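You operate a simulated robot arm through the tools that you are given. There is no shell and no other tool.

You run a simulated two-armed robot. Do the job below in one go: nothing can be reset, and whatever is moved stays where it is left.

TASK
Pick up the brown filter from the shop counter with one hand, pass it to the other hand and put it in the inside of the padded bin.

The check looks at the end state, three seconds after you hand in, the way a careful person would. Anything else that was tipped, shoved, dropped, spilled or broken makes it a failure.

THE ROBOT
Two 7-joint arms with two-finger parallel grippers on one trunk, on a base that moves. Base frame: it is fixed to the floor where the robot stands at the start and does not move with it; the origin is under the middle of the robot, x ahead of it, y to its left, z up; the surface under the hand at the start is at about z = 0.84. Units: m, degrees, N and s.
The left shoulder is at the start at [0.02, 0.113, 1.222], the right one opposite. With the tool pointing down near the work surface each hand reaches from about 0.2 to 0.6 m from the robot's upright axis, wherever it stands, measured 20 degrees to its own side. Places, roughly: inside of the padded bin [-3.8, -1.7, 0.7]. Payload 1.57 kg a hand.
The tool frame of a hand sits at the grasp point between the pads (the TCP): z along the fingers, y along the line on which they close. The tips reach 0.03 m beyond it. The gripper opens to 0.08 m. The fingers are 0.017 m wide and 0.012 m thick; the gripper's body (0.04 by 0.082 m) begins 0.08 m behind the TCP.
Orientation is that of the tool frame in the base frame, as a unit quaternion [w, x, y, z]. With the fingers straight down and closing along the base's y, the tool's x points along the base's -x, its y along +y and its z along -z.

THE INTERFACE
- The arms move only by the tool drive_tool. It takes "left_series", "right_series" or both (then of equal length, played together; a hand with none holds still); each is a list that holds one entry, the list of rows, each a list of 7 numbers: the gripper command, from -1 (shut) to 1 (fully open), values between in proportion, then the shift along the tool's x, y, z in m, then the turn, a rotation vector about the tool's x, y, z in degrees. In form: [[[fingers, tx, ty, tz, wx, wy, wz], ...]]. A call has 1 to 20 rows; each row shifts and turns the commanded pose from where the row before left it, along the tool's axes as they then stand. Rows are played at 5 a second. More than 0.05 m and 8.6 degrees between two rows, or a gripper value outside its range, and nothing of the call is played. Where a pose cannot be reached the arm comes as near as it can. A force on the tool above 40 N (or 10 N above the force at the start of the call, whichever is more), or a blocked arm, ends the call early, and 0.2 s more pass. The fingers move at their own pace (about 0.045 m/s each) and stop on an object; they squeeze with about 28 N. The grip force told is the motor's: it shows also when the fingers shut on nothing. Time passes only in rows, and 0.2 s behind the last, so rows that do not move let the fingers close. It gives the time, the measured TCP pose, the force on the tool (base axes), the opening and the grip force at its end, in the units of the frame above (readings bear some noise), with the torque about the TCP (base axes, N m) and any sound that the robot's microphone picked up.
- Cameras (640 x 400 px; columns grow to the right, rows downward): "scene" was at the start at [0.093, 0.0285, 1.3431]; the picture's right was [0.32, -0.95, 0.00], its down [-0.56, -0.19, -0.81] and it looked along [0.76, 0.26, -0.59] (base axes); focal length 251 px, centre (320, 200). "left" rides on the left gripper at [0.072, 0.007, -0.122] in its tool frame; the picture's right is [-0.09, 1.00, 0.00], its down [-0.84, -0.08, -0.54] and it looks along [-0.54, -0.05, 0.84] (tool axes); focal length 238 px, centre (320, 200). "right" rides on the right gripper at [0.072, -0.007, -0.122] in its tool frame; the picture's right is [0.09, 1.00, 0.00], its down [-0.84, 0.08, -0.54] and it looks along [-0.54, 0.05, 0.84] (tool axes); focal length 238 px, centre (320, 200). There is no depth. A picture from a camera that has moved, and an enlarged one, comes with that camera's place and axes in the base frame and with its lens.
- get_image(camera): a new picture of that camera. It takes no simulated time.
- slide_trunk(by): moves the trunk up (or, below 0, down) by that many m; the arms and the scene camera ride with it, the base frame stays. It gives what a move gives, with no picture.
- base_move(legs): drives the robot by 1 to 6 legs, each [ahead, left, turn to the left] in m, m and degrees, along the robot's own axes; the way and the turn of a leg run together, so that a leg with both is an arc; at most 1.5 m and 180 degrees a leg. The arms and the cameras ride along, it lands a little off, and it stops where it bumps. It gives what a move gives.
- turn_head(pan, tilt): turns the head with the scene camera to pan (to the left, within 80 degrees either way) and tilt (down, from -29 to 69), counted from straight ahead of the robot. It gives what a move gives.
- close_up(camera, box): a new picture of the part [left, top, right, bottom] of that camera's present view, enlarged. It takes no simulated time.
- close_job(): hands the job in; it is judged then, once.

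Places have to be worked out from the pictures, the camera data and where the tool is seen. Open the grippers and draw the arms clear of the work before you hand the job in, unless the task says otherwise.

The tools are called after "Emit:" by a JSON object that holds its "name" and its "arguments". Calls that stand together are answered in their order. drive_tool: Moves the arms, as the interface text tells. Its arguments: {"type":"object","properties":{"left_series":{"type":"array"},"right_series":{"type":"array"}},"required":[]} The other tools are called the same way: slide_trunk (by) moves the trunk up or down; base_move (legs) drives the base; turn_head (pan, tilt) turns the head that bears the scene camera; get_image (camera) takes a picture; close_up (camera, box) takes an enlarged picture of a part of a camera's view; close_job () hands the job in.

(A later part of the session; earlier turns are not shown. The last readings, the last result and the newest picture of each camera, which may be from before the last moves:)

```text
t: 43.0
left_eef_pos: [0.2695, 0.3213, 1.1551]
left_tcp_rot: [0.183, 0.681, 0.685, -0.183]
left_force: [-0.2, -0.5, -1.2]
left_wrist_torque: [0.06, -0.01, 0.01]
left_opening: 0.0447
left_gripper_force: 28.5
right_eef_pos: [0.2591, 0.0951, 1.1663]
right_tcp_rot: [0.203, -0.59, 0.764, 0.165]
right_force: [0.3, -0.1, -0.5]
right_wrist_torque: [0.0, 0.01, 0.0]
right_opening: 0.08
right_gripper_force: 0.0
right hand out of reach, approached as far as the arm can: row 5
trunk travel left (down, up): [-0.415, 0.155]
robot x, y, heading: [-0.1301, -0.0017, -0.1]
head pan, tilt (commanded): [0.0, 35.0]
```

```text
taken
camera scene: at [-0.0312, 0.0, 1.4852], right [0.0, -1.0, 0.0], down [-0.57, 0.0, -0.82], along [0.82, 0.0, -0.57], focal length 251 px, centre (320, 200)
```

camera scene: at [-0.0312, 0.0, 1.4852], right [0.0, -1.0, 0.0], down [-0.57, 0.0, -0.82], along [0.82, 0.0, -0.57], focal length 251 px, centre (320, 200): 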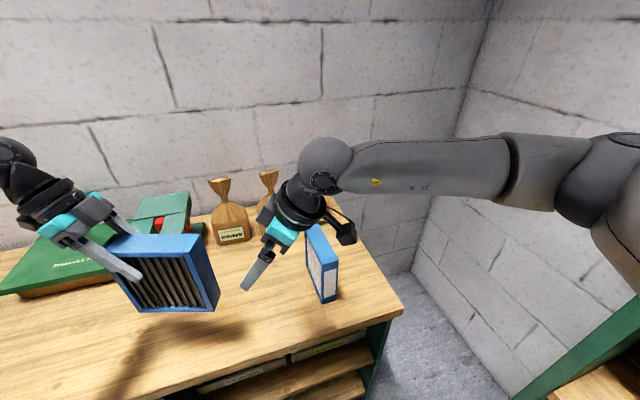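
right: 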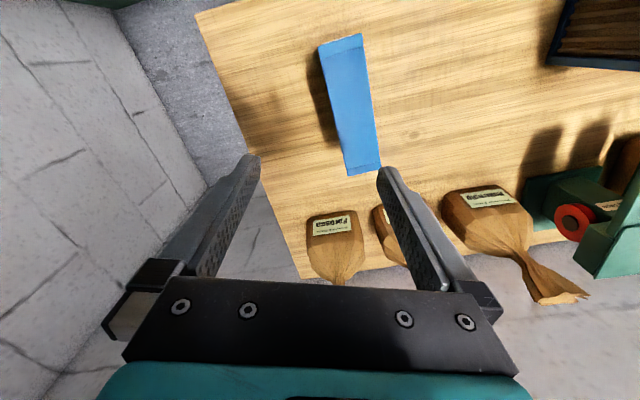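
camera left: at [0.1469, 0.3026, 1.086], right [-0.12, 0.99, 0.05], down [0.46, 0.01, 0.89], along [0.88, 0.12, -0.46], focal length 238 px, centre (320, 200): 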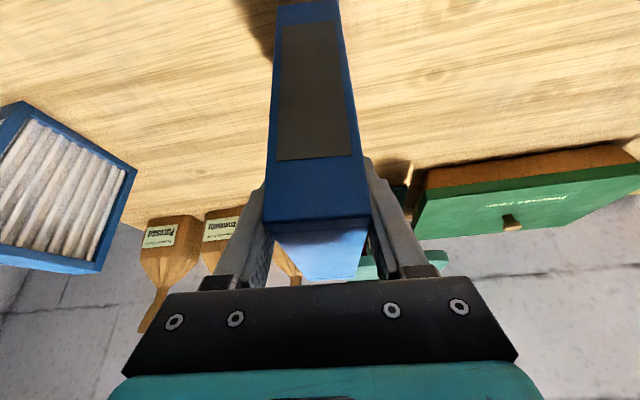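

Now the right hand reaches (0.259, 0.095) at yaw ≈75°, tilted 30° outward. I match the left to it: yaw the filter a further -14.4°, shift it sideways into line with the right gripper's mid-plane, and come 5 cm closer.

Emit:
{"name": "drive_tool", "arguments": {"left_series": [[[-1, 0, 0, 0, 3.6, 0, 6.24], [-1, 0, 0, 0, 3.6, 0, 6.24], [-1, -0.0027, 0.0232, -0.0047, 0, 0, 0], [-1, -0.0027, 0.0232, -0.0047, 0, 0, 0], [-1, -0.02165, 0, 0.0125, 0, 0, 0], [-1, -0.02165, 0, 0.0125, 0, 0, 0], [-1, 0, 0, 0, 0, 0, 0]]]}}

Emit:
{"name": "get_image", "arguments": {"camera": "scene"}}

Emit:
{"name": "get_image", "arguments": {"camera": "right"}}

```text
t: 44.6
left_eef_pos: [0.2998, 0.2596, 1.1666]
left_tcp_rot: [0.16, 0.761, 0.594, -0.206]
left_force: [0.4, -0.3, -1.4]
left_wrist_torque: [0.07, -0.02, 0.0]
left_opening: 0.0451
left_gripper_force: 27.6
right_eef_pos: [0.2603, 0.0954, 1.1672]
right_tcp_rot: [0.204, -0.589, 0.764, 0.165]
right_force: [0.2, 0.3, -0.5]
right_wrist_torque: [-0.01, -0.01, 0.03]
right_opening: 0.0799
right_gripper_force: 0.2
trunk travel left (down, up): [-0.415, 0.155]
robot x, y, heading: [-0.1315, 0.0029, 0.1]
head pan, tilt (commanded): [0.0, 35.0]
```

```text
taken
camera scene: at [-0.0311, 0.0005, 1.4852], right [0.0, -1.0, 0.0], down [-0.57, 0.0, -0.82], along [0.82, 0.0, -0.57], focal length 251 px, centre (320, 200)
```

scene: 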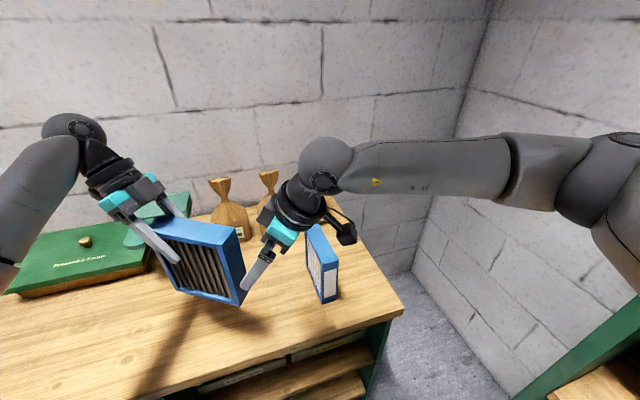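

```text
taken
camera right: at [0.2335, -0.0265, 1.2362], right [-0.98, 0.17, -0.04], down [0.05, 0.45, 0.89], along [0.17, 0.88, -0.45], focal length 238 px, centre (320, 200)
```

right: 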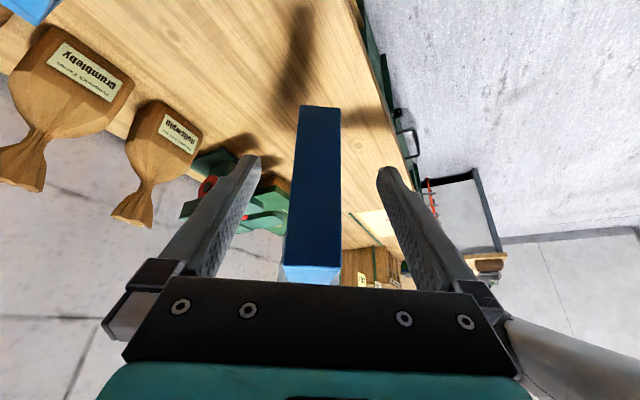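

The filter's end points squarely between the right fingers, centred within 3 mm. I bring the left hand 4 cm further along the filter's own length and check the alignment again.

Emit:
{"name": "drive_tool", "arguments": {"left_series": [[[-1, -0.0182, 0, 0.0105, 0, 0, 0], [-1, -0.0182, 0, 0.0105, 0, 0, 0], [-1, 0, 0, 0, 0, 0, 0]]]}}

Emit:
{"name": "get_image", "arguments": {"camera": "right"}}

Emit:
{"name": "get_image", "arguments": {"camera": "scene"}}

```text
t: 45.4
left_eef_pos: [0.2911, 0.2188, 1.1681]
left_tcp_rot: [0.16, 0.761, 0.595, -0.205]
left_force: [-0.5, 0.2, -1.7]
left_wrist_torque: [0.05, 0.01, 0.0]
left_opening: 0.0447
left_gripper_force: 28.1
right_eef_pos: [0.2603, 0.0955, 1.1667]
right_tcp_rot: [0.203, -0.59, 0.764, 0.164]
right_force: [-0.9, -0.8, -0.7]
right_wrist_torque: [-0.02, 0.0, 0.01]
right_opening: 0.08
right_gripper_force: 0.1
trunk travel left (down, up): [-0.415, 0.155]
robot x, y, heading: [-0.1262, 0.0001, 0.1]
head pan, tilt (commanded): [0.0, 35.0]
```

```text
taken
camera right: at [0.2336, -0.0265, 1.2361], right [-0.98, 0.17, -0.04], down [0.05, 0.45, 0.89], along [0.17, 0.88, -0.45], focal length 238 px, centre (320, 200)
```

right: 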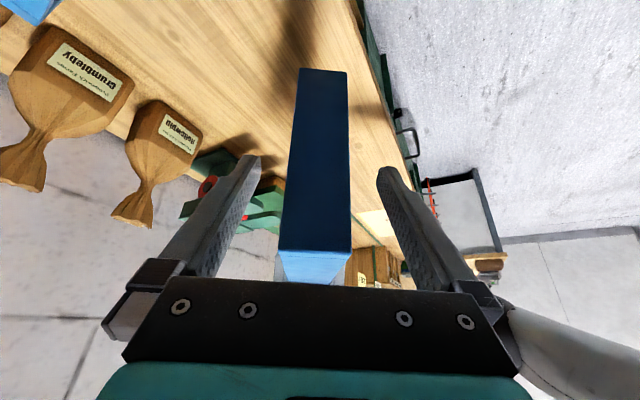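

```text
taken
camera scene: at [-0.031, 0.0004, 1.4852], right [0.0, -1.0, 0.0], down [-0.57, 0.0, -0.82], along [0.82, 0.0, -0.57], focal length 251 px, centre (320, 200)
```

scene: 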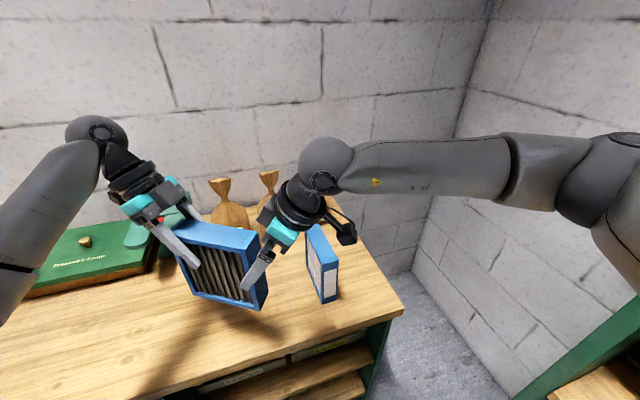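

Still centred. I advance the last 4.2 cm so that the hands are about 8.5 cm apart along the filter.

Emit:
{"name": "drive_tool", "arguments": {"left_series": [[[-1, -0.0182, 0, 0.0105, 0, 0, 0], [-1, -0.0182, 0, 0.0105, 0, 0, 0], [-1, 0, 0, 0, 0, 0, 0]]]}}

Emit:
{"name": "get_image", "arguments": {"camera": "right"}}

Emit:
{"name": "close_up", "arguments": {"camera": "scene", "box": [80, 130, 380, 320]}}

```text
t: 46.2
left_eef_pos: [0.283, 0.1799, 1.1668]
left_tcp_rot: [0.161, 0.761, 0.595, -0.205]
left_force: [0.2, -0.3, -1.7]
left_wrist_torque: [0.05, 0.03, 0.03]
left_opening: 0.0451
left_gripper_force: 28.1
right_eef_pos: [0.2592, 0.0957, 1.1677]
right_tcp_rot: [0.205, -0.589, 0.765, 0.163]
right_force: [0.0, 0.1, 1.2]
right_wrist_torque: [-0.02, -0.02, -0.01]
right_opening: 0.0802
right_gripper_force: 0.1
trunk travel left (down, up): [-0.415, 0.155]
robot x, y, heading: [-0.1329, -0.0016, -0.1]
head pan, tilt (commanded): [0.0, 35.0]
```

```text
taken
camera right: at [0.2336, -0.0265, 1.2361], right [-0.98, 0.17, -0.04], down [0.05, 0.45, 0.89], along [0.17, 0.88, -0.45], focal length 238 px, centre (320, 200)
```

right: 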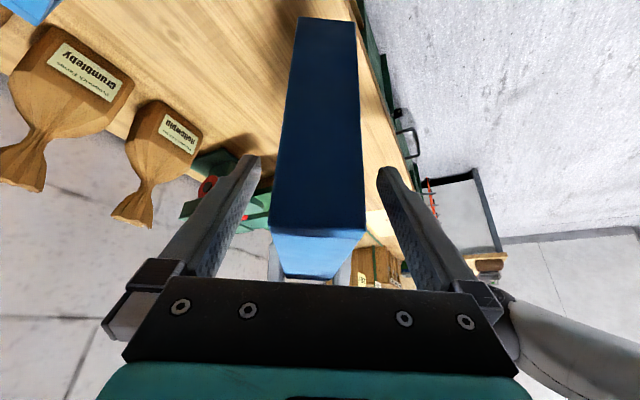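

```text
2.11 times, centred on (230, 225) of scene
camera zoom: at [-0.0311, 0.0005, 1.4852], right [0.0, -1.0, 0.0], down [-0.57, 0.0, -0.82], along [0.82, 0.0, -0.57], focal length 528 px, centre (510, 147)
```

zoom: 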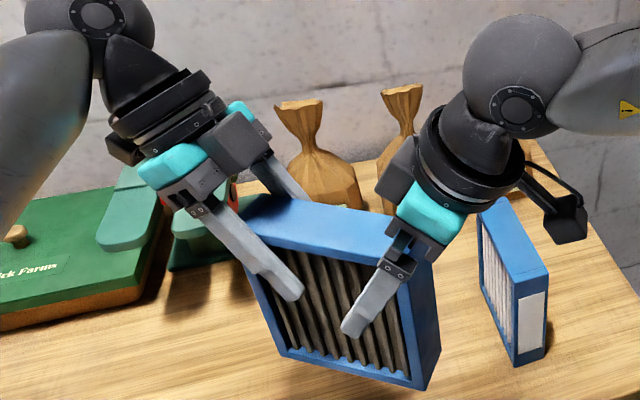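

Both hands flank the filter correctly with clear space between them. I close the right gripper while the left keeps holding.

Emit:
{"name": "drive_tool", "arguments": {"left_series": [[[-1, 0, 0, 0, 0, 0, 0], [-1, 0, 0, 0, 0, 0, 0], [-1, 0, 0, 0, 0, 0, 0], [-1, 0, 0, 0, 0, 0, 0], [-1, 0, 0, 0, 0, 0, 0], [-1, 0, 0, 0, 0, 0, 0]]], "right_series": [[[-1, 0, 0, 0, 0, 0, 0], [-1, 0, 0, 0, 0, 0, 0], [-1, 0, 0, 0, 0, 0, 0], [-1, 0, 0, 0, 0, 0, 0], [-1, 0, 0, 0, 0, 0, 0], [-1, 0, 0, 0, 0, 0, 0]]]}}

Emit:
{"name": "get_image", "arguments": {"camera": "right"}}

Emit:
{"name": "close_up", "arguments": {"camera": "scene", "box": [80, 130, 380, 320]}}

```text
t: 47.6
left_eef_pos: [0.2815, 0.1808, 1.1665]
left_tcp_rot: [0.159, 0.761, 0.594, -0.206]
left_force: [-8.4, -0.7, 1.8]
left_wrist_torque: [0.07, 0.51, -0.52]
left_opening: 0.0448
left_gripper_force: 27.7
right_eef_pos: [0.2602, 0.0939, 1.1678]
right_tcp_rot: [0.204, -0.589, 0.765, 0.163]
right_force: [8.3, 0.6, -2.1]
right_wrist_torque: [-0.28, -0.46, -0.22]
right_opening: 0.0446
right_gripper_force: 28.1
trunk travel left (down, up): [-0.415, 0.155]
robot x, y, heading: [-0.1321, -0.0012, 0.1]
head pan, tilt (commanded): [0.0, 35.0]
```

```text
taken
camera right: at [0.2341, -0.027, 1.2362], right [-0.98, 0.17, -0.04], down [0.05, 0.45, 0.89], along [0.17, 0.87, -0.45], focal length 238 px, centre (320, 200)
```

right: 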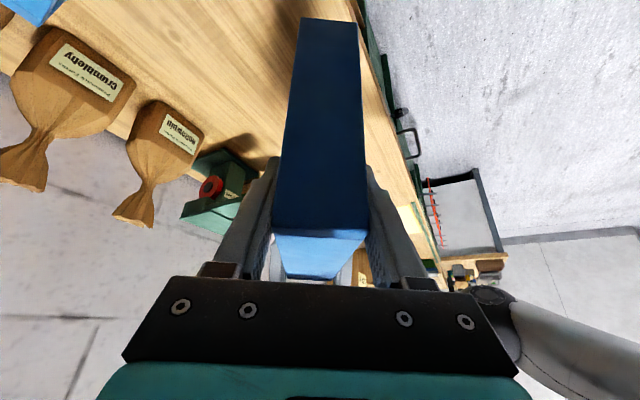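

```text
2.11 times, centred on (230, 225) of scene
camera zoom: at [-0.031, 0.0002, 1.4852], right [0.0, -1.0, 0.0], down [-0.57, 0.0, -0.82], along [0.82, 0.0, -0.57], focal length 528 px, centre (510, 147)
```

zoom: 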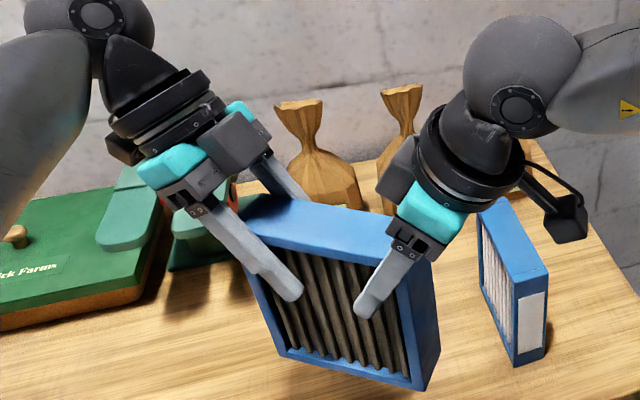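

The right hand holds too (0.0446 m, 28 N), with only a mild 8 N mutual push. I open the left gripper now and watch the filter before withdrawing.

Emit:
{"name": "drive_tool", "arguments": {"left_series": [[[0.2, 0, 0, 0, 0, 0, 0], [1, 0, 0, 0, 0, 0, 0], [1, 0, 0, 0, 0, 0, 0], [1, 0, 0, 0, 0, 0, 0]]], "right_series": [[[-1, 0, 0, 0, 0, 0, 0], [-1, 0, 0, 0, 0, 0, 0], [-1, 0, 0, 0, 0, 0, 0], [-1, 0, 0, 0, 0, 0, 0]]]}}

Emit:
{"name": "close_up", "arguments": {"camera": "scene", "box": [80, 130, 380, 320]}}

Emit:
{"name": "get_image", "arguments": {"camera": "left"}}

```text
t: 48.6
left_eef_pos: [0.2817, 0.1798, 1.1665]
left_tcp_rot: [0.159, 0.761, 0.594, -0.206]
left_force: [0.7, 0.4, 0.6]
left_wrist_torque: [0.01, -0.01, -0.01]
left_opening: 0.08
left_gripper_force: 0.0
right_eef_pos: [0.2593, 0.0945, 1.166]
right_tcp_rot: [0.203, -0.589, 0.765, 0.164]
right_force: [-0.6, 0.6, 0.1]
right_wrist_torque: [-0.07, 0.03, 0.0]
right_opening: 0.0449
right_gripper_force: 28.2
trunk travel left (down, up): [-0.415, 0.155]
robot x, y, heading: [-0.13, -0.0045, 0.1]
head pan, tilt (commanded): [0.0, 35.0]
```

```text
2.11 times, centred on (230, 225) of scene
camera zoom: at [-0.031, 0.0002, 1.4852], right [0.0, -1.0, 0.0], down [-0.57, 0.0, -0.82], along [0.82, 0.0, -0.57], focal length 528 px, centre (510, 147)
```

zoom: 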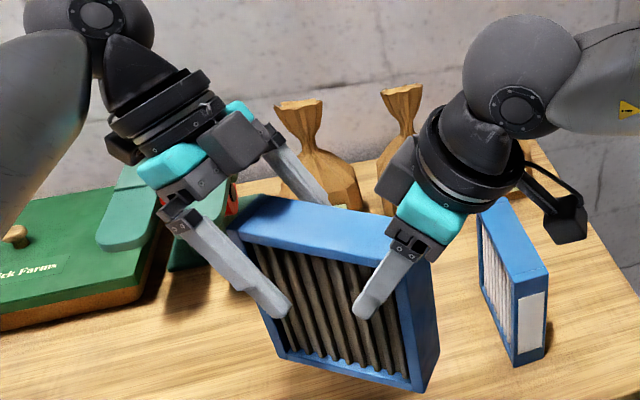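

```text
taken
camera left: at [0.3191, 0.2972, 1.2363], right [0.95, -0.32, 0.04], down [-0.18, -0.42, 0.89], along [-0.27, -0.85, -0.46], focal length 238 px, centre (320, 200)
```

left: 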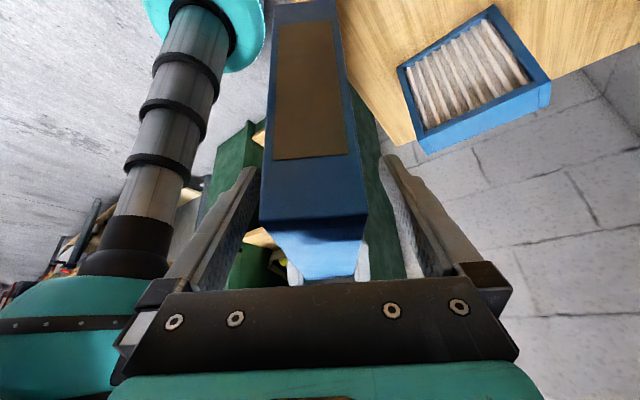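

The filter hangs still in the right hand alone. I withdraw the left hand along its own axis, up and outward.

Emit:
{"name": "drive_tool", "arguments": {"left_series": [[[1, 0, 0, -0.02, 0, 0, 0], [1, 0, 0, -0.03, 0, 0, 0], [1, 0, 0, -0.03, 0, 0, 0], [1, 0, 0, -0.03, 0, 0, 0], [1, 0, 0, 0, 0, 0, 0]]], "right_series": [[[-1, 0, 0, 0, 0, 0, 0], [-1, 0, 0, 0, 0, 0, 0], [-1, 0, 0, 0, 0, 0, 0], [-1, 0, 0, 0, 0, 0, 0], [-1, 0, 0, 0, 0, 0, 0]]]}}

Emit:
{"name": "get_image", "arguments": {"camera": "scene"}}

Emit:
{"name": "get_image", "arguments": {"camera": "right"}}

```text
t: 49.8
left_eef_pos: [0.2974, 0.233, 1.2641]
left_tcp_rot: [0.159, 0.761, 0.594, -0.205]
left_force: [0.4, -0.6, 0.0]
left_wrist_torque: [-0.01, -0.01, -0.02]
left_opening: 0.0799
left_gripper_force: 0.1
right_eef_pos: [0.2597, 0.0945, 1.1674]
right_tcp_rot: [0.203, -0.589, 0.765, 0.164]
right_force: [0.9, 0.1, 0.1]
right_wrist_torque: [-0.09, 0.04, 0.03]
right_opening: 0.0447
right_gripper_force: 27.9
trunk travel left (down, up): [-0.415, 0.155]
robot x, y, heading: [-0.1283, 0.002, 0.3]
head pan, tilt (commanded): [0.0, 35.0]
```

```text
taken
camera scene: at [-0.0309, 0.0002, 1.4851], right [0.0, -1.0, 0.0], down [-0.57, 0.0, -0.82], along [0.82, 0.0, -0.57], focal length 251 px, centre (320, 200)
```

scene: 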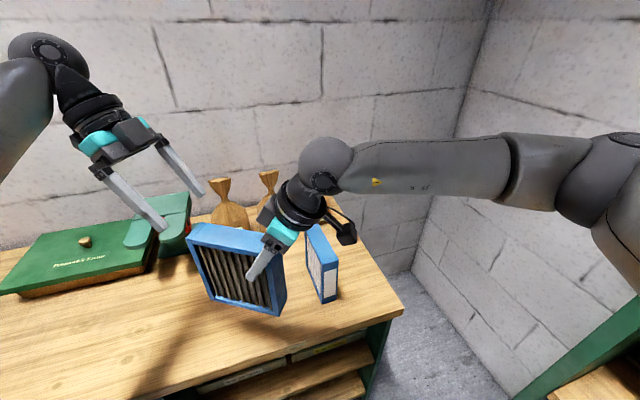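

```text
taken
camera right: at [0.2337, -0.0268, 1.2361], right [-0.98, 0.17, -0.04], down [0.05, 0.45, 0.89], along [0.17, 0.88, -0.45], focal length 238 px, centre (320, 200)
```

right: 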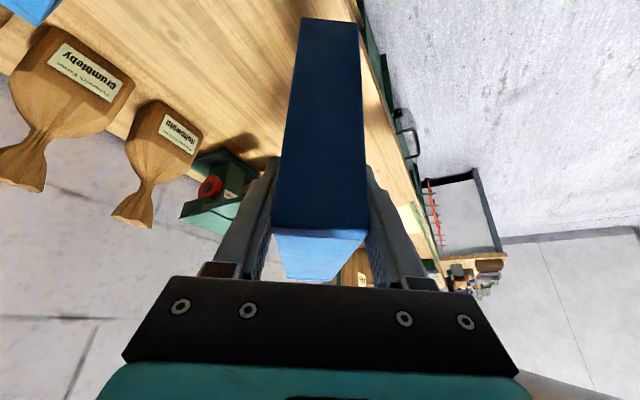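

The handover is done; the right hand holds the filter firmly and nothing shifted. I raise the trunk 0.1 m for clearance and then turn the right hand's yaw back toward straight ahead into a compact carrying pose.

Emit:
{"name": "slide_trunk", "arguments": {"by": 0.1}}

Emit:
{"name": "drive_tool", "arguments": {"right_series": [[[-1, 0, 0, 0, 4.21, -0.105, 7.2], [-1, 0, 0, 0, 4.21, -0.105, 7.2], [-1, 0, 0, 0, 4.21, -0.105, 7.2], [-1, 0, 0, 0, 4.21, -0.105, 7.2], [-1, 0, 0, 0, 4.21, -0.105, 7.2], [-1, 0, 0, 0, 4.21, -0.105, 7.2], [-1, 0, 0, 0, 4.21, -0.105, 7.2], [-1, 0, 0, 0, 4.21, -0.105, 7.2], [-1, 0, 0, 0, 4.21, -0.105, 7.2], [-1, 0, 0, 0, 0, 0, 0]]]}}

Emit:
{"name": "get_image", "arguments": {"camera": "scene"}}

```text
t: 51.1
left_eef_pos: [0.2968, 0.2333, 1.3617]
left_tcp_rot: [0.159, 0.762, 0.593, -0.206]
left_force: [-0.3, -1.1, 1.2]
left_wrist_torque: [0.0, 0.03, 0.03]
left_opening: 0.08
left_gripper_force: 0.0
right_eef_pos: [0.2591, 0.0951, 1.2668]
right_tcp_rot: [0.203, -0.59, 0.764, 0.165]
right_force: [1.1, 0.8, -1.6]
right_wrist_torque: [-0.07, 0.01, 0.0]
right_opening: 0.0449
right_gripper_force: 28.0
trunk travel left (down, up): [-0.515, 0.055]
robot x, y, heading: [-0.13, 0.0009, -0.2]
head pan, tilt (commanded): [0.0, 35.0]
```

```text
t: 53.3
left_eef_pos: [0.2961, 0.233, 1.3622]
left_tcp_rot: [0.159, 0.761, 0.595, -0.206]
left_force: [0.0, -0.2, 0.4]
left_wrist_torque: [-0.01, -0.01, -0.02]
left_opening: 0.0799
left_gripper_force: 0.1
right_eef_pos: [0.2602, 0.0948, 1.2674]
right_tcp_rot: [0.262, -0.002, 0.965, 0.007]
right_force: [0.4, 0.2, -0.7]
right_wrist_torque: [0.02, 0.09, 0.0]
right_opening: 0.045
right_gripper_force: 27.5
trunk travel left (down, up): [-0.515, 0.055]
robot x, y, heading: [-0.1344, 0.004, 0.0]
head pan, tilt (commanded): [0.0, 35.0]
```

```text
taken
camera scene: at [-0.031, -0.0002, 1.5852], right [0.0, -1.0, 0.0], down [-0.57, 0.0, -0.82], along [0.82, 0.0, -0.57], focal length 251 px, centre (320, 200)
```

scene: 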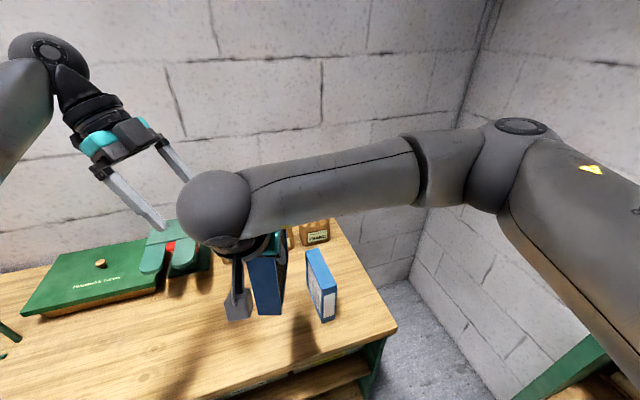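

Right hand is back at yaw 0 with the filter pointing forward, 1.1 m-plus above everything on the counter. I bring it over to the right side and at the same time return the left hand to its plain, folded orientation.

Emit:
{"name": "drive_tool", "arguments": {"left_series": [[[1, 0, 0, 0, -4.015, 0, -6.955], [1, 0, 0, 0, -4.015, 0, -6.955], [1, 0, 0, 0, -4.015, 0, -6.955], [1, 0, 0, 0, -4.015, 0, -6.955], [1, 0, 0, 0, -4.015, 0, -6.955], [1, 0, 0, 0, -4.015, 0, -6.955], [1, 0, 0, 0, -4.015, 0, -6.955], [1, 0, 0, 0, -4.015, 0, -6.955], [1, 0, 0, 0, -4.015, 0, -6.955], [1, 0, 0, 0, -4.015, 0, -6.955], [1, 0, 0, 0, -4.015, 0, -6.955], [1, 0, 0, 0, -4.015, 0, -6.955], [1, 0, 0, 0, -4.015, 0, -6.955], [1, 0, 0, 0, 0, 7.5, 0], [1, 0, 0, 0, 0, 7.5, 0], [1, 0, 0, 0, 0, 7.5, 0], [1, 0, 0, 0, 0, 7.5, 0], [1, 0, 0, 0, 0, 0, 0]]], "right_series": [[[-1, 0, -0.02, 0, 0, 0, 0], [-1, 0, -0.03, 0, 0, 0, 0], [-1, 0, -0.03, 0, 0, 0, 0], [-1, 0, -0.03, 0, 0, 0, 0], [-1, 0, -0.03, 0, 0, 0, 0], [-1, 0, -0.03, 0, 0, 0, 0], [-1, 0, -0.03, 0, 0, 0, 0], [-1, 0, 0, 0, 0, 0, 0], [-1, 0, 0, 0, 0, 0, 0], [-1, 0, 0, 0, 0, 0, 0], [-1, 0, 0, 0, 0, 0, 0], [-1, 0, 0, 0, 0, 0, 0], [-1, 0, 0, 0, 0, 0, 0], [-1, 0, 0, 0, 0, 0, 0], [-1, 0, 0, 0, 0, 0, 0], [-1, 0, 0, 0, 0, 0, 0], [-1, 0, 0, 0, 0, 0, 0], [-1, 0, 0, 0, 0, 0, 0]]]}}

Emit:
{"name": "get_image", "arguments": {"camera": "scene"}}

Emit:
{"name": "get_image", "arguments": {"camera": "right"}}

```text
t: 57.1
left_eef_pos: [0.2958, 0.2327, 1.3633]
left_tcp_rot: [-0.002, -0.003, 1.0, -0.001]
left_force: [0.5, -0.8, 0.0]
left_wrist_torque: [0.0, 0.01, -0.01]
left_opening: 0.0801
left_gripper_force: 0.1
right_eef_pos: [0.2614, -0.1028, 1.2652]
right_tcp_rot: [0.262, -0.003, 0.965, 0.008]
right_force: [-0.1, 0.1, -1.6]
right_wrist_torque: [0.01, 0.1, 0.04]
right_opening: 0.0444
right_gripper_force: 27.7
trunk travel left (down, up): [-0.515, 0.055]
robot x, y, heading: [-0.1314, -0.002, 0.2]
head pan, tilt (commanded): [0.0, 35.0]
```

```text
taken
camera scene: at [-0.0314, 0.0004, 1.5852], right [0.0, -1.0, 0.0], down [-0.57, 0.0, -0.82], along [0.82, 0.0, -0.57], focal length 251 px, centre (320, 200)
```

scene: 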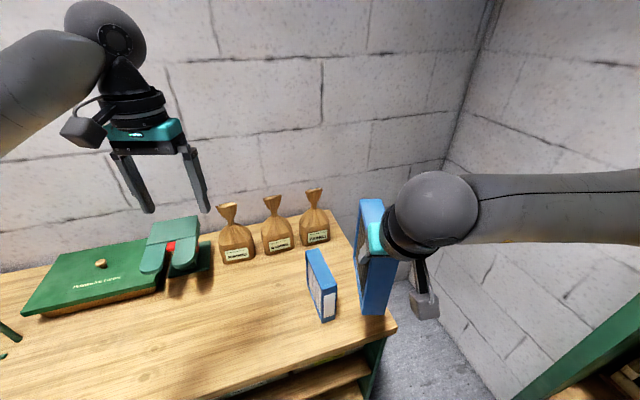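

```text
taken
camera right: at [0.1355, -0.1115, 1.3341], right [-0.09, 1.0, -0.04], down [0.45, 0.07, 0.89], along [0.89, 0.06, -0.45], focal length 238 px, centre (320, 200)
```

right: 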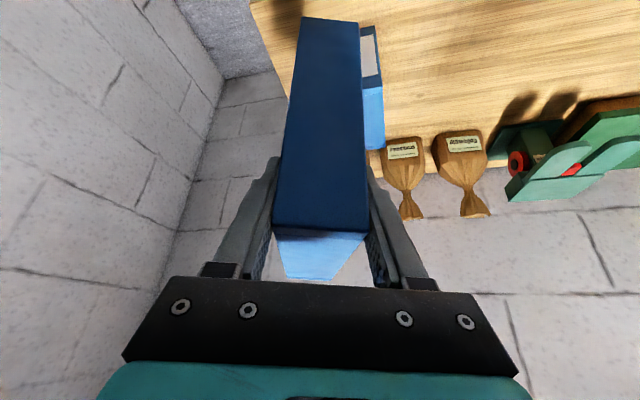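

Everything is stable and the filter has not slipped. Before turning the robot, I look to both sides from the higher viewpoint to judge clearances.

Emit:
{"name": "turn_head", "arguments": {"pan": -80, "tilt": 30}}

Emit:
{"name": "get_image", "arguments": {"camera": "scene"}}

Emit:
{"name": "turn_head", "arguments": {"pan": 80, "tilt": 30}}

Emit:
{"name": "get_image", "arguments": {"camera": "scene"}}

```text
t: 58.6
left_eef_pos: [0.2963, 0.2326, 1.3621]
left_tcp_rot: [-0.001, -0.003, 1.0, 0.0]
left_force: [0.9, 0.5, 0.0]
left_wrist_torque: [-0.03, -0.04, -0.01]
left_opening: 0.08
left_gripper_force: 0.1
right_eef_pos: [0.2605, -0.1031, 1.2652]
right_tcp_rot: [0.262, -0.002, 0.965, 0.007]
right_force: [-0.2, -0.2, -1.6]
right_wrist_torque: [0.0, 0.08, -0.02]
right_opening: 0.045
right_gripper_force: 28.4
trunk travel left (down, up): [-0.515, 0.055]
robot x, y, heading: [-0.13, -0.0017, -0.2]
head pan, tilt (commanded): [-80.0, 30.0]
```

```text
taken
camera scene: at [-0.1033, -0.0889, 1.593], right [-0.98, -0.17, 0.0], down [-0.09, 0.49, -0.87], along [0.15, -0.85, -0.5], focal length 251 px, centre (320, 200)
```

scene: 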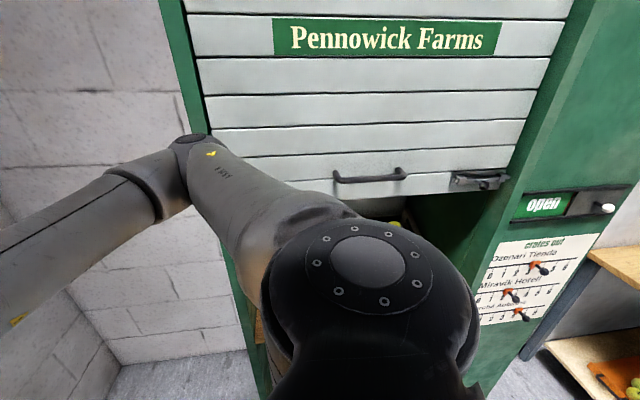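

```text
t: 61.1
left_eef_pos: [0.297, 0.2326, 1.3617]
left_tcp_rot: [-0.002, -0.003, 1.0, 0.0]
left_force: [-0.1, 0.1, 0.9]
left_wrist_torque: [0.0, 0.0, 0.01]
left_opening: 0.08
left_gripper_force: 0.1
right_eef_pos: [0.2602, -0.1032, 1.2652]
right_tcp_rot: [0.261, -0.002, 0.965, 0.007]
right_force: [0.5, -0.9, -2.4]
right_wrist_torque: [-0.01, 0.09, 0.02]
right_opening: 0.0449
right_gripper_force: 28.0
trunk travel left (down, up): [-0.515, 0.055]
robot x, y, heading: [-0.1283, 0.0002, 0.1]
head pan, tilt (commanded): [80.0, 30.0]
```

```text
taken
camera scene: at [-0.1033, 0.0892, 1.593], right [0.98, -0.17, 0.0], down [-0.09, -0.49, -0.87], along [0.15, 0.85, -0.5], focal length 251 px, centre (320, 200)
```

scene: 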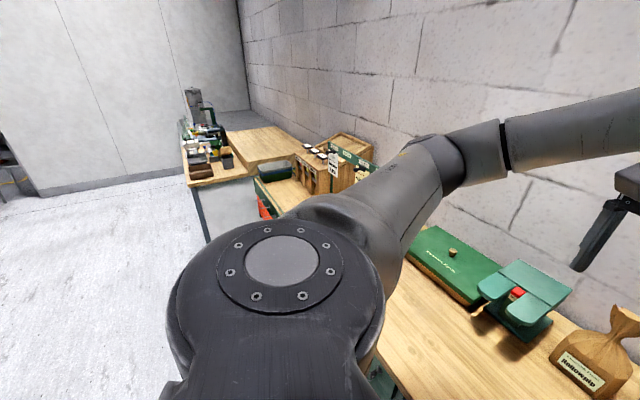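

The left-rear is open floor, and everything on the counter lies below the hands' height, so I turn the robot to the left in place, 70° first, and look again.

Emit:
{"name": "base_move", "arguments": {"legs": [[0, 0, 70]]}}

Emit:
{"name": "turn_head", "arguments": {"pan": 60, "tilt": 20}}

Emit:
{"name": "get_image", "arguments": {"camera": "scene"}}

Emit:
{"name": "turn_head", "arguments": {"pan": 0, "tilt": 30}}

Emit:
{"name": "get_image", "arguments": {"camera": "scene"}}

```text
t: 64.5
left_eef_pos: [-0.2076, 0.4784, 1.3629]
left_tcp_rot: [0.0, -0.579, 0.815, -0.002]
left_force: [0.4, 0.0, -0.5]
left_wrist_torque: [0.0, 0.04, 0.01]
left_opening: 0.0801
left_gripper_force: 0.0
right_eef_pos: [0.0981, 0.3338, 1.2652]
right_tcp_rot: [0.21, -0.559, 0.787, 0.156]
right_force: [0.4, 0.2, -1.7]
right_wrist_torque: [-0.09, 0.03, -0.01]
right_opening: 0.0448
right_gripper_force: 28.1
trunk travel left (down, up): [-0.515, 0.055]
robot x, y, heading: [-0.1289, 0.0008, 70.5]
head pan, tilt (commanded): [80.0, 30.0]
```

```text
t: 65.4
left_eef_pos: [-0.2071, 0.4781, 1.3626]
left_tcp_rot: [0.0, -0.579, 0.816, -0.002]
left_force: [0.8, 0.4, 0.2]
left_wrist_torque: [-0.02, -0.01, 0.01]
left_opening: 0.0798
left_gripper_force: 0.0
right_eef_pos: [0.0982, 0.3339, 1.2648]
right_tcp_rot: [0.21, -0.558, 0.787, 0.156]
right_force: [0.4, -0.4, -1.9]
right_wrist_torque: [-0.06, 0.02, 0.01]
right_opening: 0.0451
right_gripper_force: 27.6
trunk travel left (down, up): [-0.515, 0.055]
robot x, y, heading: [-0.1289, 0.0009, 70.4]
head pan, tilt (commanded): [60.0, 20.0]
```

```text
taken
camera scene: at [-0.1864, 0.0805, 1.609], right [0.76, 0.65, 0.0], down [0.22, -0.26, -0.94], along [-0.61, 0.71, -0.34], focal length 251 px, centre (320, 200)
```

scene: 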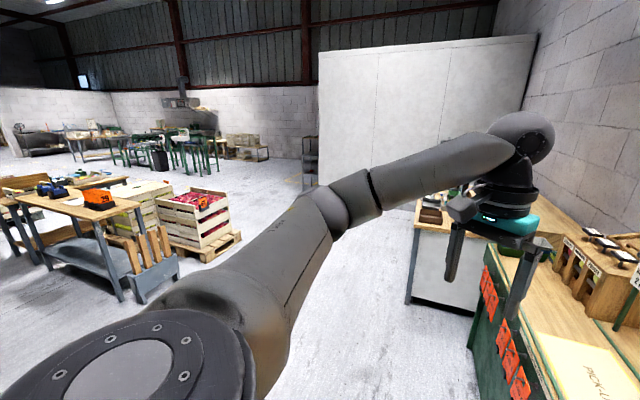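

```text
t: 66.7
left_eef_pos: [-0.2071, 0.4791, 1.3622]
left_tcp_rot: [-0.002, -0.58, 0.815, -0.002]
left_force: [-0.2, -0.5, 0.1]
left_wrist_torque: [-0.01, 0.0, 0.02]
left_opening: 0.0801
left_gripper_force: 0.2
right_eef_pos: [0.0984, 0.3343, 1.2656]
right_tcp_rot: [0.21, -0.558, 0.787, 0.156]
right_force: [-1.1, 0.2, -1.8]
right_wrist_torque: [-0.06, 0.03, -0.02]
right_opening: 0.0448
right_gripper_force: 28.5
trunk travel left (down, up): [-0.515, 0.055]
robot x, y, heading: [-0.1296, -0.0027, 70.4]
head pan, tilt (commanded): [0.0, 30.0]
```

```text
taken
camera scene: at [-0.0957, 0.095, 1.593], right [0.94, -0.33, 0.0], down [-0.17, -0.47, -0.87], along [0.29, 0.82, -0.5], focal length 251 px, centre (320, 200)
```

scene: 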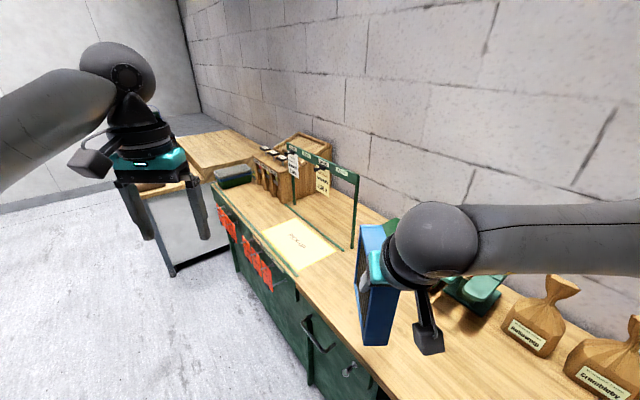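

The sweep stays well inside the rack's distance (about 1 m). I turn another 70° to the left and look toward the bin's direction.

Emit:
{"name": "base_move", "arguments": {"legs": [[0, 0, 70]]}}

Emit:
{"name": "turn_head", "arguments": {"pan": 60, "tilt": 15}}

Emit:
{"name": "get_image", "arguments": {"camera": "scene"}}

Emit:
{"name": "turn_head", "arguments": {"pan": 10, "tilt": 20}}

Emit:
{"name": "get_image", "arguments": {"camera": "scene"}}

```text
t: 70.1
left_eef_pos: [-0.6051, 0.0967, 1.362]
left_tcp_rot: [0.0, 0.94, -0.342, 0.003]
left_force: [-0.3, -0.1, -0.5]
left_wrist_torque: [0.0, 0.01, 0.0]
left_opening: 0.0799
left_gripper_force: 0.0
right_eef_pos: [-0.3615, 0.3318, 1.2653]
right_tcp_rot: [-0.084, 0.907, -0.331, -0.248]
right_force: [0.3, 1.0, -1.6]
right_wrist_torque: [-0.04, -0.09, -0.01]
right_opening: 0.0446
right_gripper_force: 28.4
trunk travel left (down, up): [-0.515, 0.055]
robot x, y, heading: [-0.13, -0.0004, 140.0]
head pan, tilt (commanded): [0.0, 30.0]
```

```text
t: 71.4
left_eef_pos: [-0.6046, 0.0969, 1.3633]
left_tcp_rot: [0.0, 0.94, -0.342, 0.002]
left_force: [0.1, 0.3, 0.5]
left_wrist_torque: [-0.02, 0.02, -0.01]
left_opening: 0.0799
left_gripper_force: 0.1
right_eef_pos: [-0.3599, 0.3323, 1.2651]
right_tcp_rot: [-0.083, 0.907, -0.331, -0.247]
right_force: [-0.2, 0.8, -1.2]
right_wrist_torque: [-0.06, -0.08, 0.03]
right_opening: 0.0447
right_gripper_force: 28.5
trunk travel left (down, up): [-0.515, 0.055]
robot x, y, heading: [-0.1271, -0.0006, 139.6]
head pan, tilt (commanded): [60.0, 15.0]
```

```text
taken
camera scene: at [-0.2249, -0.0247, 1.6172], right [-0.34, 0.94, 0.0], down [0.24, 0.09, -0.97], along [-0.91, -0.33, -0.26], focal length 251 px, centre (320, 200)
```

scene: 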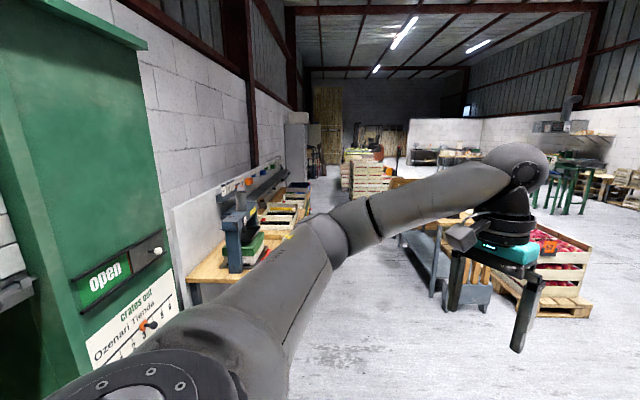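

```text
t: 72.6
left_eef_pos: [-0.605, 0.0971, 1.363]
left_tcp_rot: [0.0, 0.94, -0.342, 0.001]
left_force: [0.3, -0.9, -0.7]
left_wrist_torque: [0.0, -0.03, 0.02]
left_opening: 0.0801
left_gripper_force: 0.1
right_eef_pos: [-0.3616, 0.3313, 1.2654]
right_tcp_rot: [-0.084, 0.907, -0.331, -0.248]
right_force: [0.1, 0.7, -1.7]
right_wrist_torque: [-0.03, -0.07, -0.01]
right_opening: 0.045
right_gripper_force: 28.0
trunk travel left (down, up): [-0.515, 0.055]
robot x, y, heading: [-0.1317, 0.0002, 139.8]
head pan, tilt (commanded): [10.0, 20.0]
```

```text
taken
camera scene: at [-0.2174, 0.0536, 1.609], right [0.5, 0.86, 0.0], down [0.3, -0.17, -0.94], along [-0.81, 0.47, -0.34], focal length 251 px, centre (320, 200)
```

scene: 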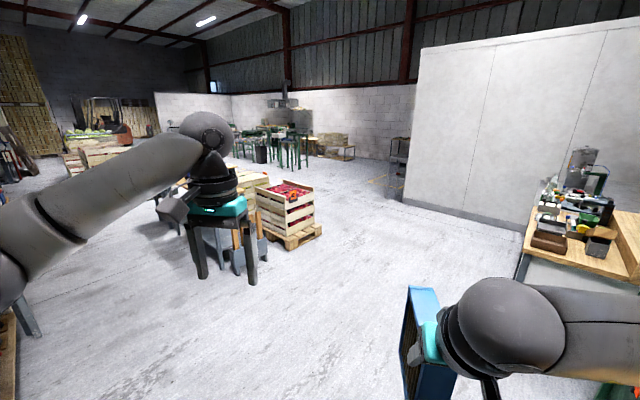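

The bin's given place projects to about pixel (298,192) of the first of these views, near the far end of a bench along the wall. I zoom in there.

Emit:
{"name": "turn_head", "arguments": {"pan": 65, "tilt": 15}}

Emit:
{"name": "close_up", "arguments": {"camera": "scene", "box": [220, 130, 420, 290]}}

Emit:
{"name": "get_image", "arguments": {"camera": "scene"}}

```text
t: 73.8
left_eef_pos: [-0.6044, 0.0962, 1.3624]
left_tcp_rot: [0.0, 0.94, -0.342, 0.002]
left_force: [0.1, -0.2, 0.2]
left_wrist_torque: [0.01, -0.07, -0.02]
left_opening: 0.0799
left_gripper_force: 0.0
right_eef_pos: [-0.3611, 0.33, 1.2651]
right_tcp_rot: [-0.083, 0.907, -0.33, -0.248]
right_force: [0.1, 0.3, -0.5]
right_wrist_torque: [-0.04, -0.06, 0.0]
right_opening: 0.0449
right_gripper_force: 28.3
trunk travel left (down, up): [-0.515, 0.055]
robot x, y, heading: [-0.1306, 0.001, 139.8]
head pan, tilt (commanded): [65.0, 15.0]
```

```text
2.50 times, centred on (320, 210) of scene
camera zoom: at [-0.2218, -0.0322, 1.6172], right [-0.42, 0.91, 0.0], down [0.24, 0.11, -0.97], along [-0.88, -0.4, -0.26], focal length 627 px, centre (320, 175)
```

zoom: 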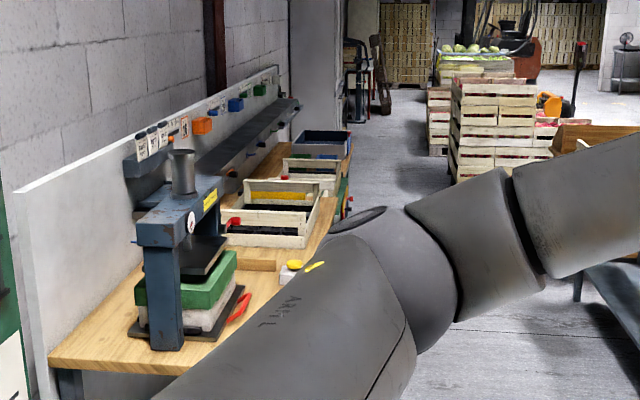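

```text
taken
camera scene: at [-0.2218, -0.0322, 1.6172], right [-0.42, 0.91, 0.0], down [0.24, 0.11, -0.97], along [-0.88, -0.4, -0.26], focal length 251 px, centre (320, 200)
```

scene: 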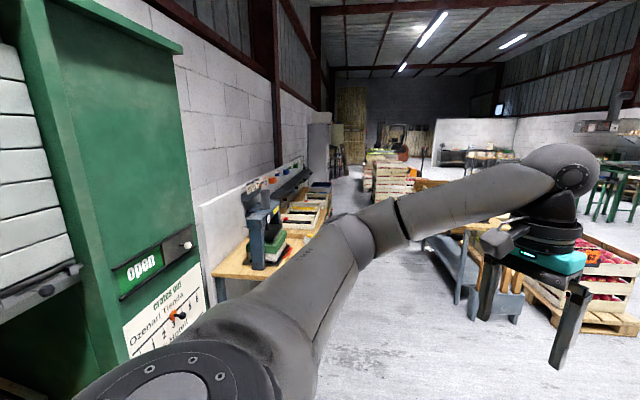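

The bin's spot matches the third, dark-blue-lined crate at the far end of that bench. I'll drive to the aisle's middle: first 0.5 m ahead (away from the cabinet), then turn left about 58° to run parallel to the bench.

Emit:
{"name": "base_move", "arguments": {"legs": [[0.5, 0, 0], [0, 0, 58]]}}

Emit:
{"name": "turn_head", "arguments": {"pan": 10, "tilt": 20}}

Emit:
{"name": "get_image", "arguments": {"camera": "scene"}}

```text
t: 79.3
left_eef_pos: [-0.854, -0.0197, 1.363]
left_tcp_rot: [-0.001, 0.989, 0.15, 0.002]
left_force: [-0.1, -0.6, -0.2]
left_wrist_torque: [0.0, -0.01, 0.0]
left_opening: 0.08
left_gripper_force: 0.0
right_eef_pos: [-0.9183, 0.3119, 1.2653]
right_tcp_rot: [0.045, 0.955, 0.144, -0.257]
right_force: [0.2, 0.1, -1.7]
right_wrist_torque: [0.04, -0.05, 0.01]
right_opening: 0.045
right_gripper_force: 28.3
trunk travel left (down, up): [-0.515, 0.055]
robot x, y, heading: [-0.5127, 0.3224, -162.8]
head pan, tilt (commanded): [65.0, 15.0]
```

```text
t: 80.6
left_eef_pos: [-0.8539, -0.0204, 1.3631]
left_tcp_rot: [-0.002, 0.989, 0.15, 0.002]
left_force: [0.1, -0.1, -0.2]
left_wrist_torque: [0.01, 0.0, -0.03]
left_opening: 0.0799
left_gripper_force: 0.0
right_eef_pos: [-0.9193, 0.311, 1.2644]
right_tcp_rot: [0.045, 0.954, 0.144, -0.258]
right_force: [-0.8, 0.7, -1.1]
right_wrist_torque: [0.01, -0.1, 0.03]
right_opening: 0.0448
right_gripper_force: 28.0
trunk travel left (down, up): [-0.515, 0.055]
robot x, y, heading: [-0.5167, 0.3296, -163.1]
head pan, tilt (commanded): [10.0, 20.0]
```

```text
taken
camera scene: at [-0.6076, 0.2812, 1.609], right [-0.45, 0.89, 0.0], down [0.3, 0.16, -0.94], along [-0.84, -0.43, -0.34], focal length 251 px, centre (320, 200)
```

scene: 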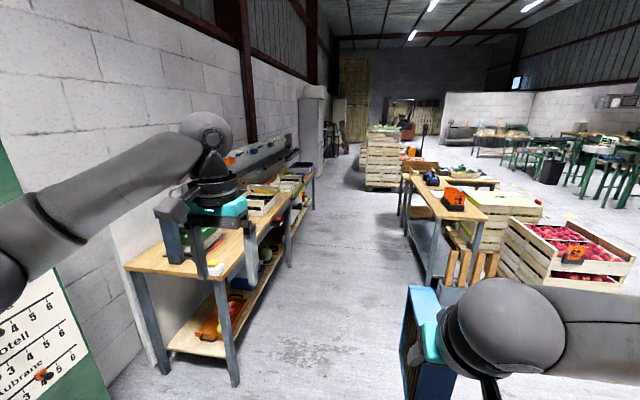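

I'm in the aisle, running parallel to the bench (its front about 0.7 m to my left, the table about 0.6 m to my right). I drive 2.5 m ahead in two legs and then look at the bins.

Emit:
{"name": "base_move", "arguments": {"legs": [[1.25, 0, 0], [1.25, 0, 0]]}}

Emit:
{"name": "turn_head", "arguments": {"pan": 25, "tilt": 25}}

Emit:
{"name": "get_image", "arguments": {"camera": "scene"}}

```text
t: 92.8
left_eef_pos: [-3.234, -0.7975, 1.3629]
left_tcp_rot: [-0.001, 0.986, 0.165, 0.002]
left_force: [-0.7, -0.1, 0.4]
left_wrist_torque: [0.03, -0.05, 0.02]
left_opening: 0.0801
left_gripper_force: 0.1
right_eef_pos: [-3.3097, -0.468, 1.2653]
right_tcp_rot: [0.049, 0.952, 0.158, -0.257]
right_force: [-0.2, -0.3, -2.0]
right_wrist_torque: [0.03, -0.09, -0.04]
right_opening: 0.0449
right_gripper_force: 27.9
trunk travel left (down, up): [-0.515, 0.055]
robot x, y, heading: [-2.9061, -0.4376, -161.1]
head pan, tilt (commanded): [10.0, 20.0]
```

```text
t: 93.6
left_eef_pos: [-3.2331, -0.7968, 1.3625]
left_tcp_rot: [-0.001, 0.986, 0.165, 0.001]
left_force: [-0.6, 0.1, 0.5]
left_wrist_torque: [0.04, 0.04, 0.01]
left_opening: 0.08
left_gripper_force: 0.1
right_eef_pos: [-3.3092, -0.4678, 1.266]
right_tcp_rot: [0.049, 0.952, 0.159, -0.257]
right_force: [0.2, -0.4, -1.7]
right_wrist_torque: [0.03, -0.06, -0.01]
right_opening: 0.0447
right_gripper_force: 28.3
trunk travel left (down, up): [-0.515, 0.055]
robot x, y, heading: [-2.9035, -0.4409, -161.5]
head pan, tilt (commanded): [25.0, 25.0]
```

```text
taken
camera scene: at [-2.9815, -0.5068, 1.601], right [-0.69, 0.72, 0.0], down [0.31, 0.29, -0.91], along [-0.66, -0.63, -0.42], focal length 251 px, centre (320, 200)
```

scene: 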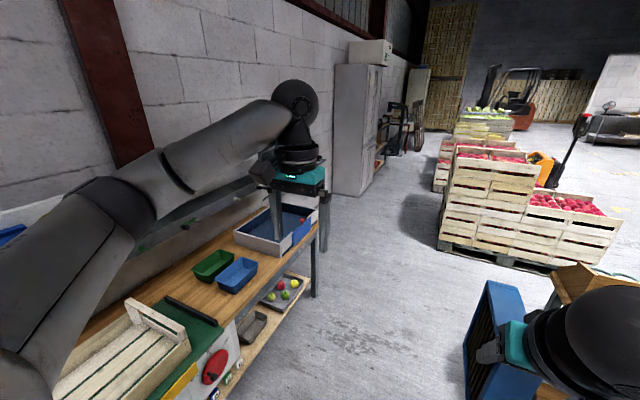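

The bin is the blue-lined box at the far end of the bench; its expected place projects right onto it. I drive another 1.15 m ahead, alongside it, and then turn left to face it.

Emit:
{"name": "base_move", "arguments": {"legs": [[1.15, 0, 0], [0, 0, 45]]}}

Emit:
{"name": "turn_head", "arguments": {"pan": 35, "tilt": 35}}

Emit:
{"name": "get_image", "arguments": {"camera": "scene"}}

```text
t: 101.6
left_eef_pos: [-3.9945, -1.2928, 1.3636]
left_tcp_rot: [-0.002, 0.851, 0.525, 0.001]
left_force: [0.2, 0.1, 0.6]
left_wrist_torque: [0.03, 0.0, -0.03]
left_opening: 0.0798
left_gripper_force: 0.1
right_eef_pos: [-4.2791, -1.1104, 1.2653]
right_tcp_rot: [0.142, 0.822, 0.505, -0.219]
right_force: [-0.6, -0.5, -0.7]
right_wrist_torque: [0.06, 0.01, 0.02]
right_opening: 0.0447
right_gripper_force: 28.3
trunk travel left (down, up): [-0.515, 0.055]
robot x, y, heading: [-4.0108, -0.8073, -116.7]
head pan, tilt (commanded): [25.0, 25.0]
```

```text
t: 102.3
left_eef_pos: [-3.997, -1.293, 1.3623]
left_tcp_rot: [-0.002, 0.85, 0.526, 0.001]
left_force: [0.4, -0.7, -1.3]
left_wrist_torque: [0.0, -0.01, 0.01]
left_opening: 0.0799
left_gripper_force: 0.1
right_eef_pos: [-4.2795, -1.1093, 1.2658]
right_tcp_rot: [0.141, 0.822, 0.505, -0.22]
right_force: [-0.5, 0.1, -1.2]
right_wrist_torque: [0.06, -0.07, 0.01]
right_opening: 0.0449
right_gripper_force: 28.1
trunk travel left (down, up): [-0.515, 0.055]
robot x, y, heading: [-4.0081, -0.8095, -117.1]
head pan, tilt (commanded): [35.0, 35.0]
```

```text
taken
camera scene: at [-4.0022, -0.9044, 1.5852], right [-0.99, -0.14, 0.0], down [-0.08, 0.57, -0.82], along [0.11, -0.81, -0.57], focal length 251 px, centre (320, 200)
```

scene: 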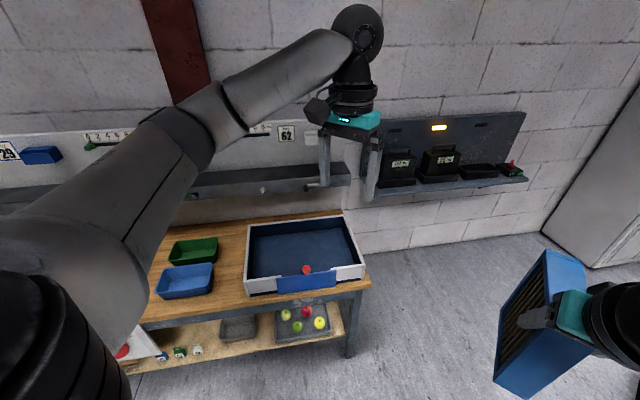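

The padded bin is in view: a shallow blue-lined tray at the end of the bench, with something small and red near its front rim. I zoom in.

Emit:
{"name": "close_up", "arguments": {"camera": "scene", "box": [220, 190, 400, 310]}}

Emit:
{"name": "get_image", "arguments": {"camera": "left"}}

```text
3.33 times, centred on (310, 250) of scene
camera zoom: at [-4.0022, -0.9044, 1.5852], right [-0.99, -0.14, 0.0], down [-0.08, 0.57, -0.82], along [0.11, -0.81, -0.57], focal length 836 px, centre (353, 33)
```

zoom: 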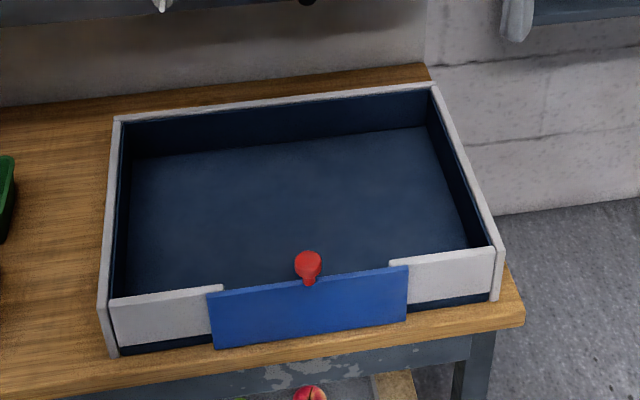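

```text
taken
camera left: at [-3.957, -1.2333, 1.485], right [0.85, -0.53, 0.0], down [-0.44, -0.72, 0.54], along [-0.29, -0.46, -0.84], focal length 238 px, centre (320, 200)
```

left: 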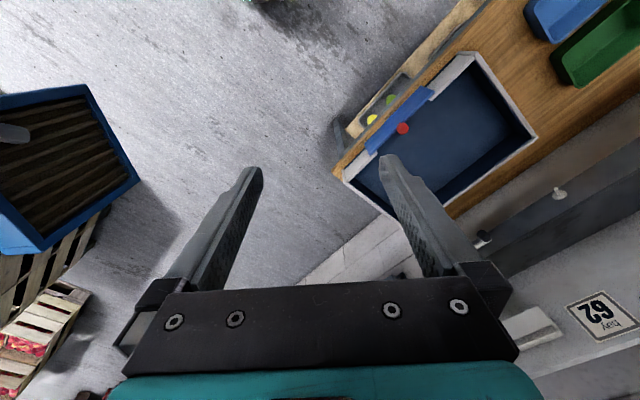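

The bin is a shallow tray (about 0.45 × 0.30 m, rim near z≈0.83) right at the bench's front edge; the red thing is a knob on its front panel. I turn to face it squarely, still at a distance, and pull the left hand in.

Emit:
{"name": "base_move", "arguments": {"legs": [[0, 0, 45], [0.2, -0.11, 0]]}}

Emit:
{"name": "turn_head", "arguments": {"pan": 0, "tilt": 45}}

Emit:
{"name": "get_image", "arguments": {"camera": "scene"}}

```text
t: 106.1
left_eef_pos: [-3.699, -1.3639, 1.3627]
left_tcp_rot: [-0.002, 0.585, 0.811, 0.0]
left_force: [0.8, -0.1, -0.6]
left_wrist_torque: [-0.01, 0.01, -0.02]
left_opening: 0.0801
left_gripper_force: 0.1
right_eef_pos: [-4.0294, -1.4366, 1.2649]
right_tcp_rot: [0.215, 0.566, 0.782, -0.148]
right_force: [-0.2, -0.4, -0.9]
right_wrist_torque: [0.1, 0.05, 0.01]
right_opening: 0.0445
right_gripper_force: 27.7
trunk travel left (down, up): [-0.515, 0.055]
robot x, y, heading: [-4.0523, -1.0332, -72.1]
head pan, tilt (commanded): [35.0, 35.0]
```

```text
t: 107.1
left_eef_pos: [-3.699, -1.3639, 1.3631]
left_tcp_rot: [-0.002, 0.585, 0.811, 0.0]
left_force: [0.8, 0.8, -0.1]
left_wrist_torque: [-0.03, -0.01, -0.02]
left_opening: 0.0799
left_gripper_force: 0.1
right_eef_pos: [-4.0293, -1.4345, 1.2653]
right_tcp_rot: [0.215, 0.566, 0.782, -0.148]
right_force: [-0.8, -0.1, -1.2]
right_wrist_torque: [0.06, 0.04, 0.0]
right_opening: 0.0447
right_gripper_force: 27.9
trunk travel left (down, up): [-0.515, 0.055]
robot x, y, heading: [-4.0516, -1.0326, -72.0]
head pan, tilt (commanded): [0.0, 45.0]
```

```text
taken
camera scene: at [-4.0227, -1.1185, 1.5704], right [-0.95, -0.31, 0.0], down [-0.22, 0.67, -0.71], along [0.22, -0.67, -0.71], focal length 251 px, centre (320, 200)
```

scene: 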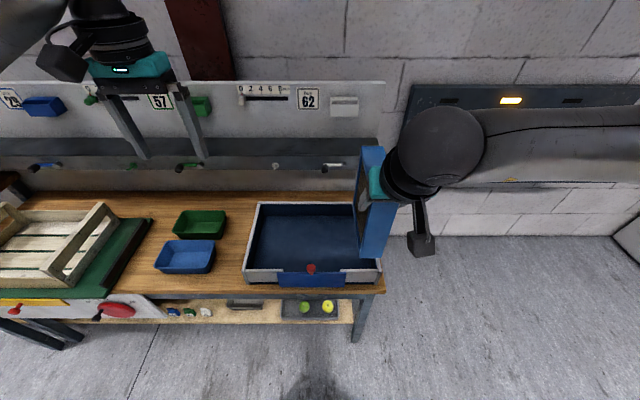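

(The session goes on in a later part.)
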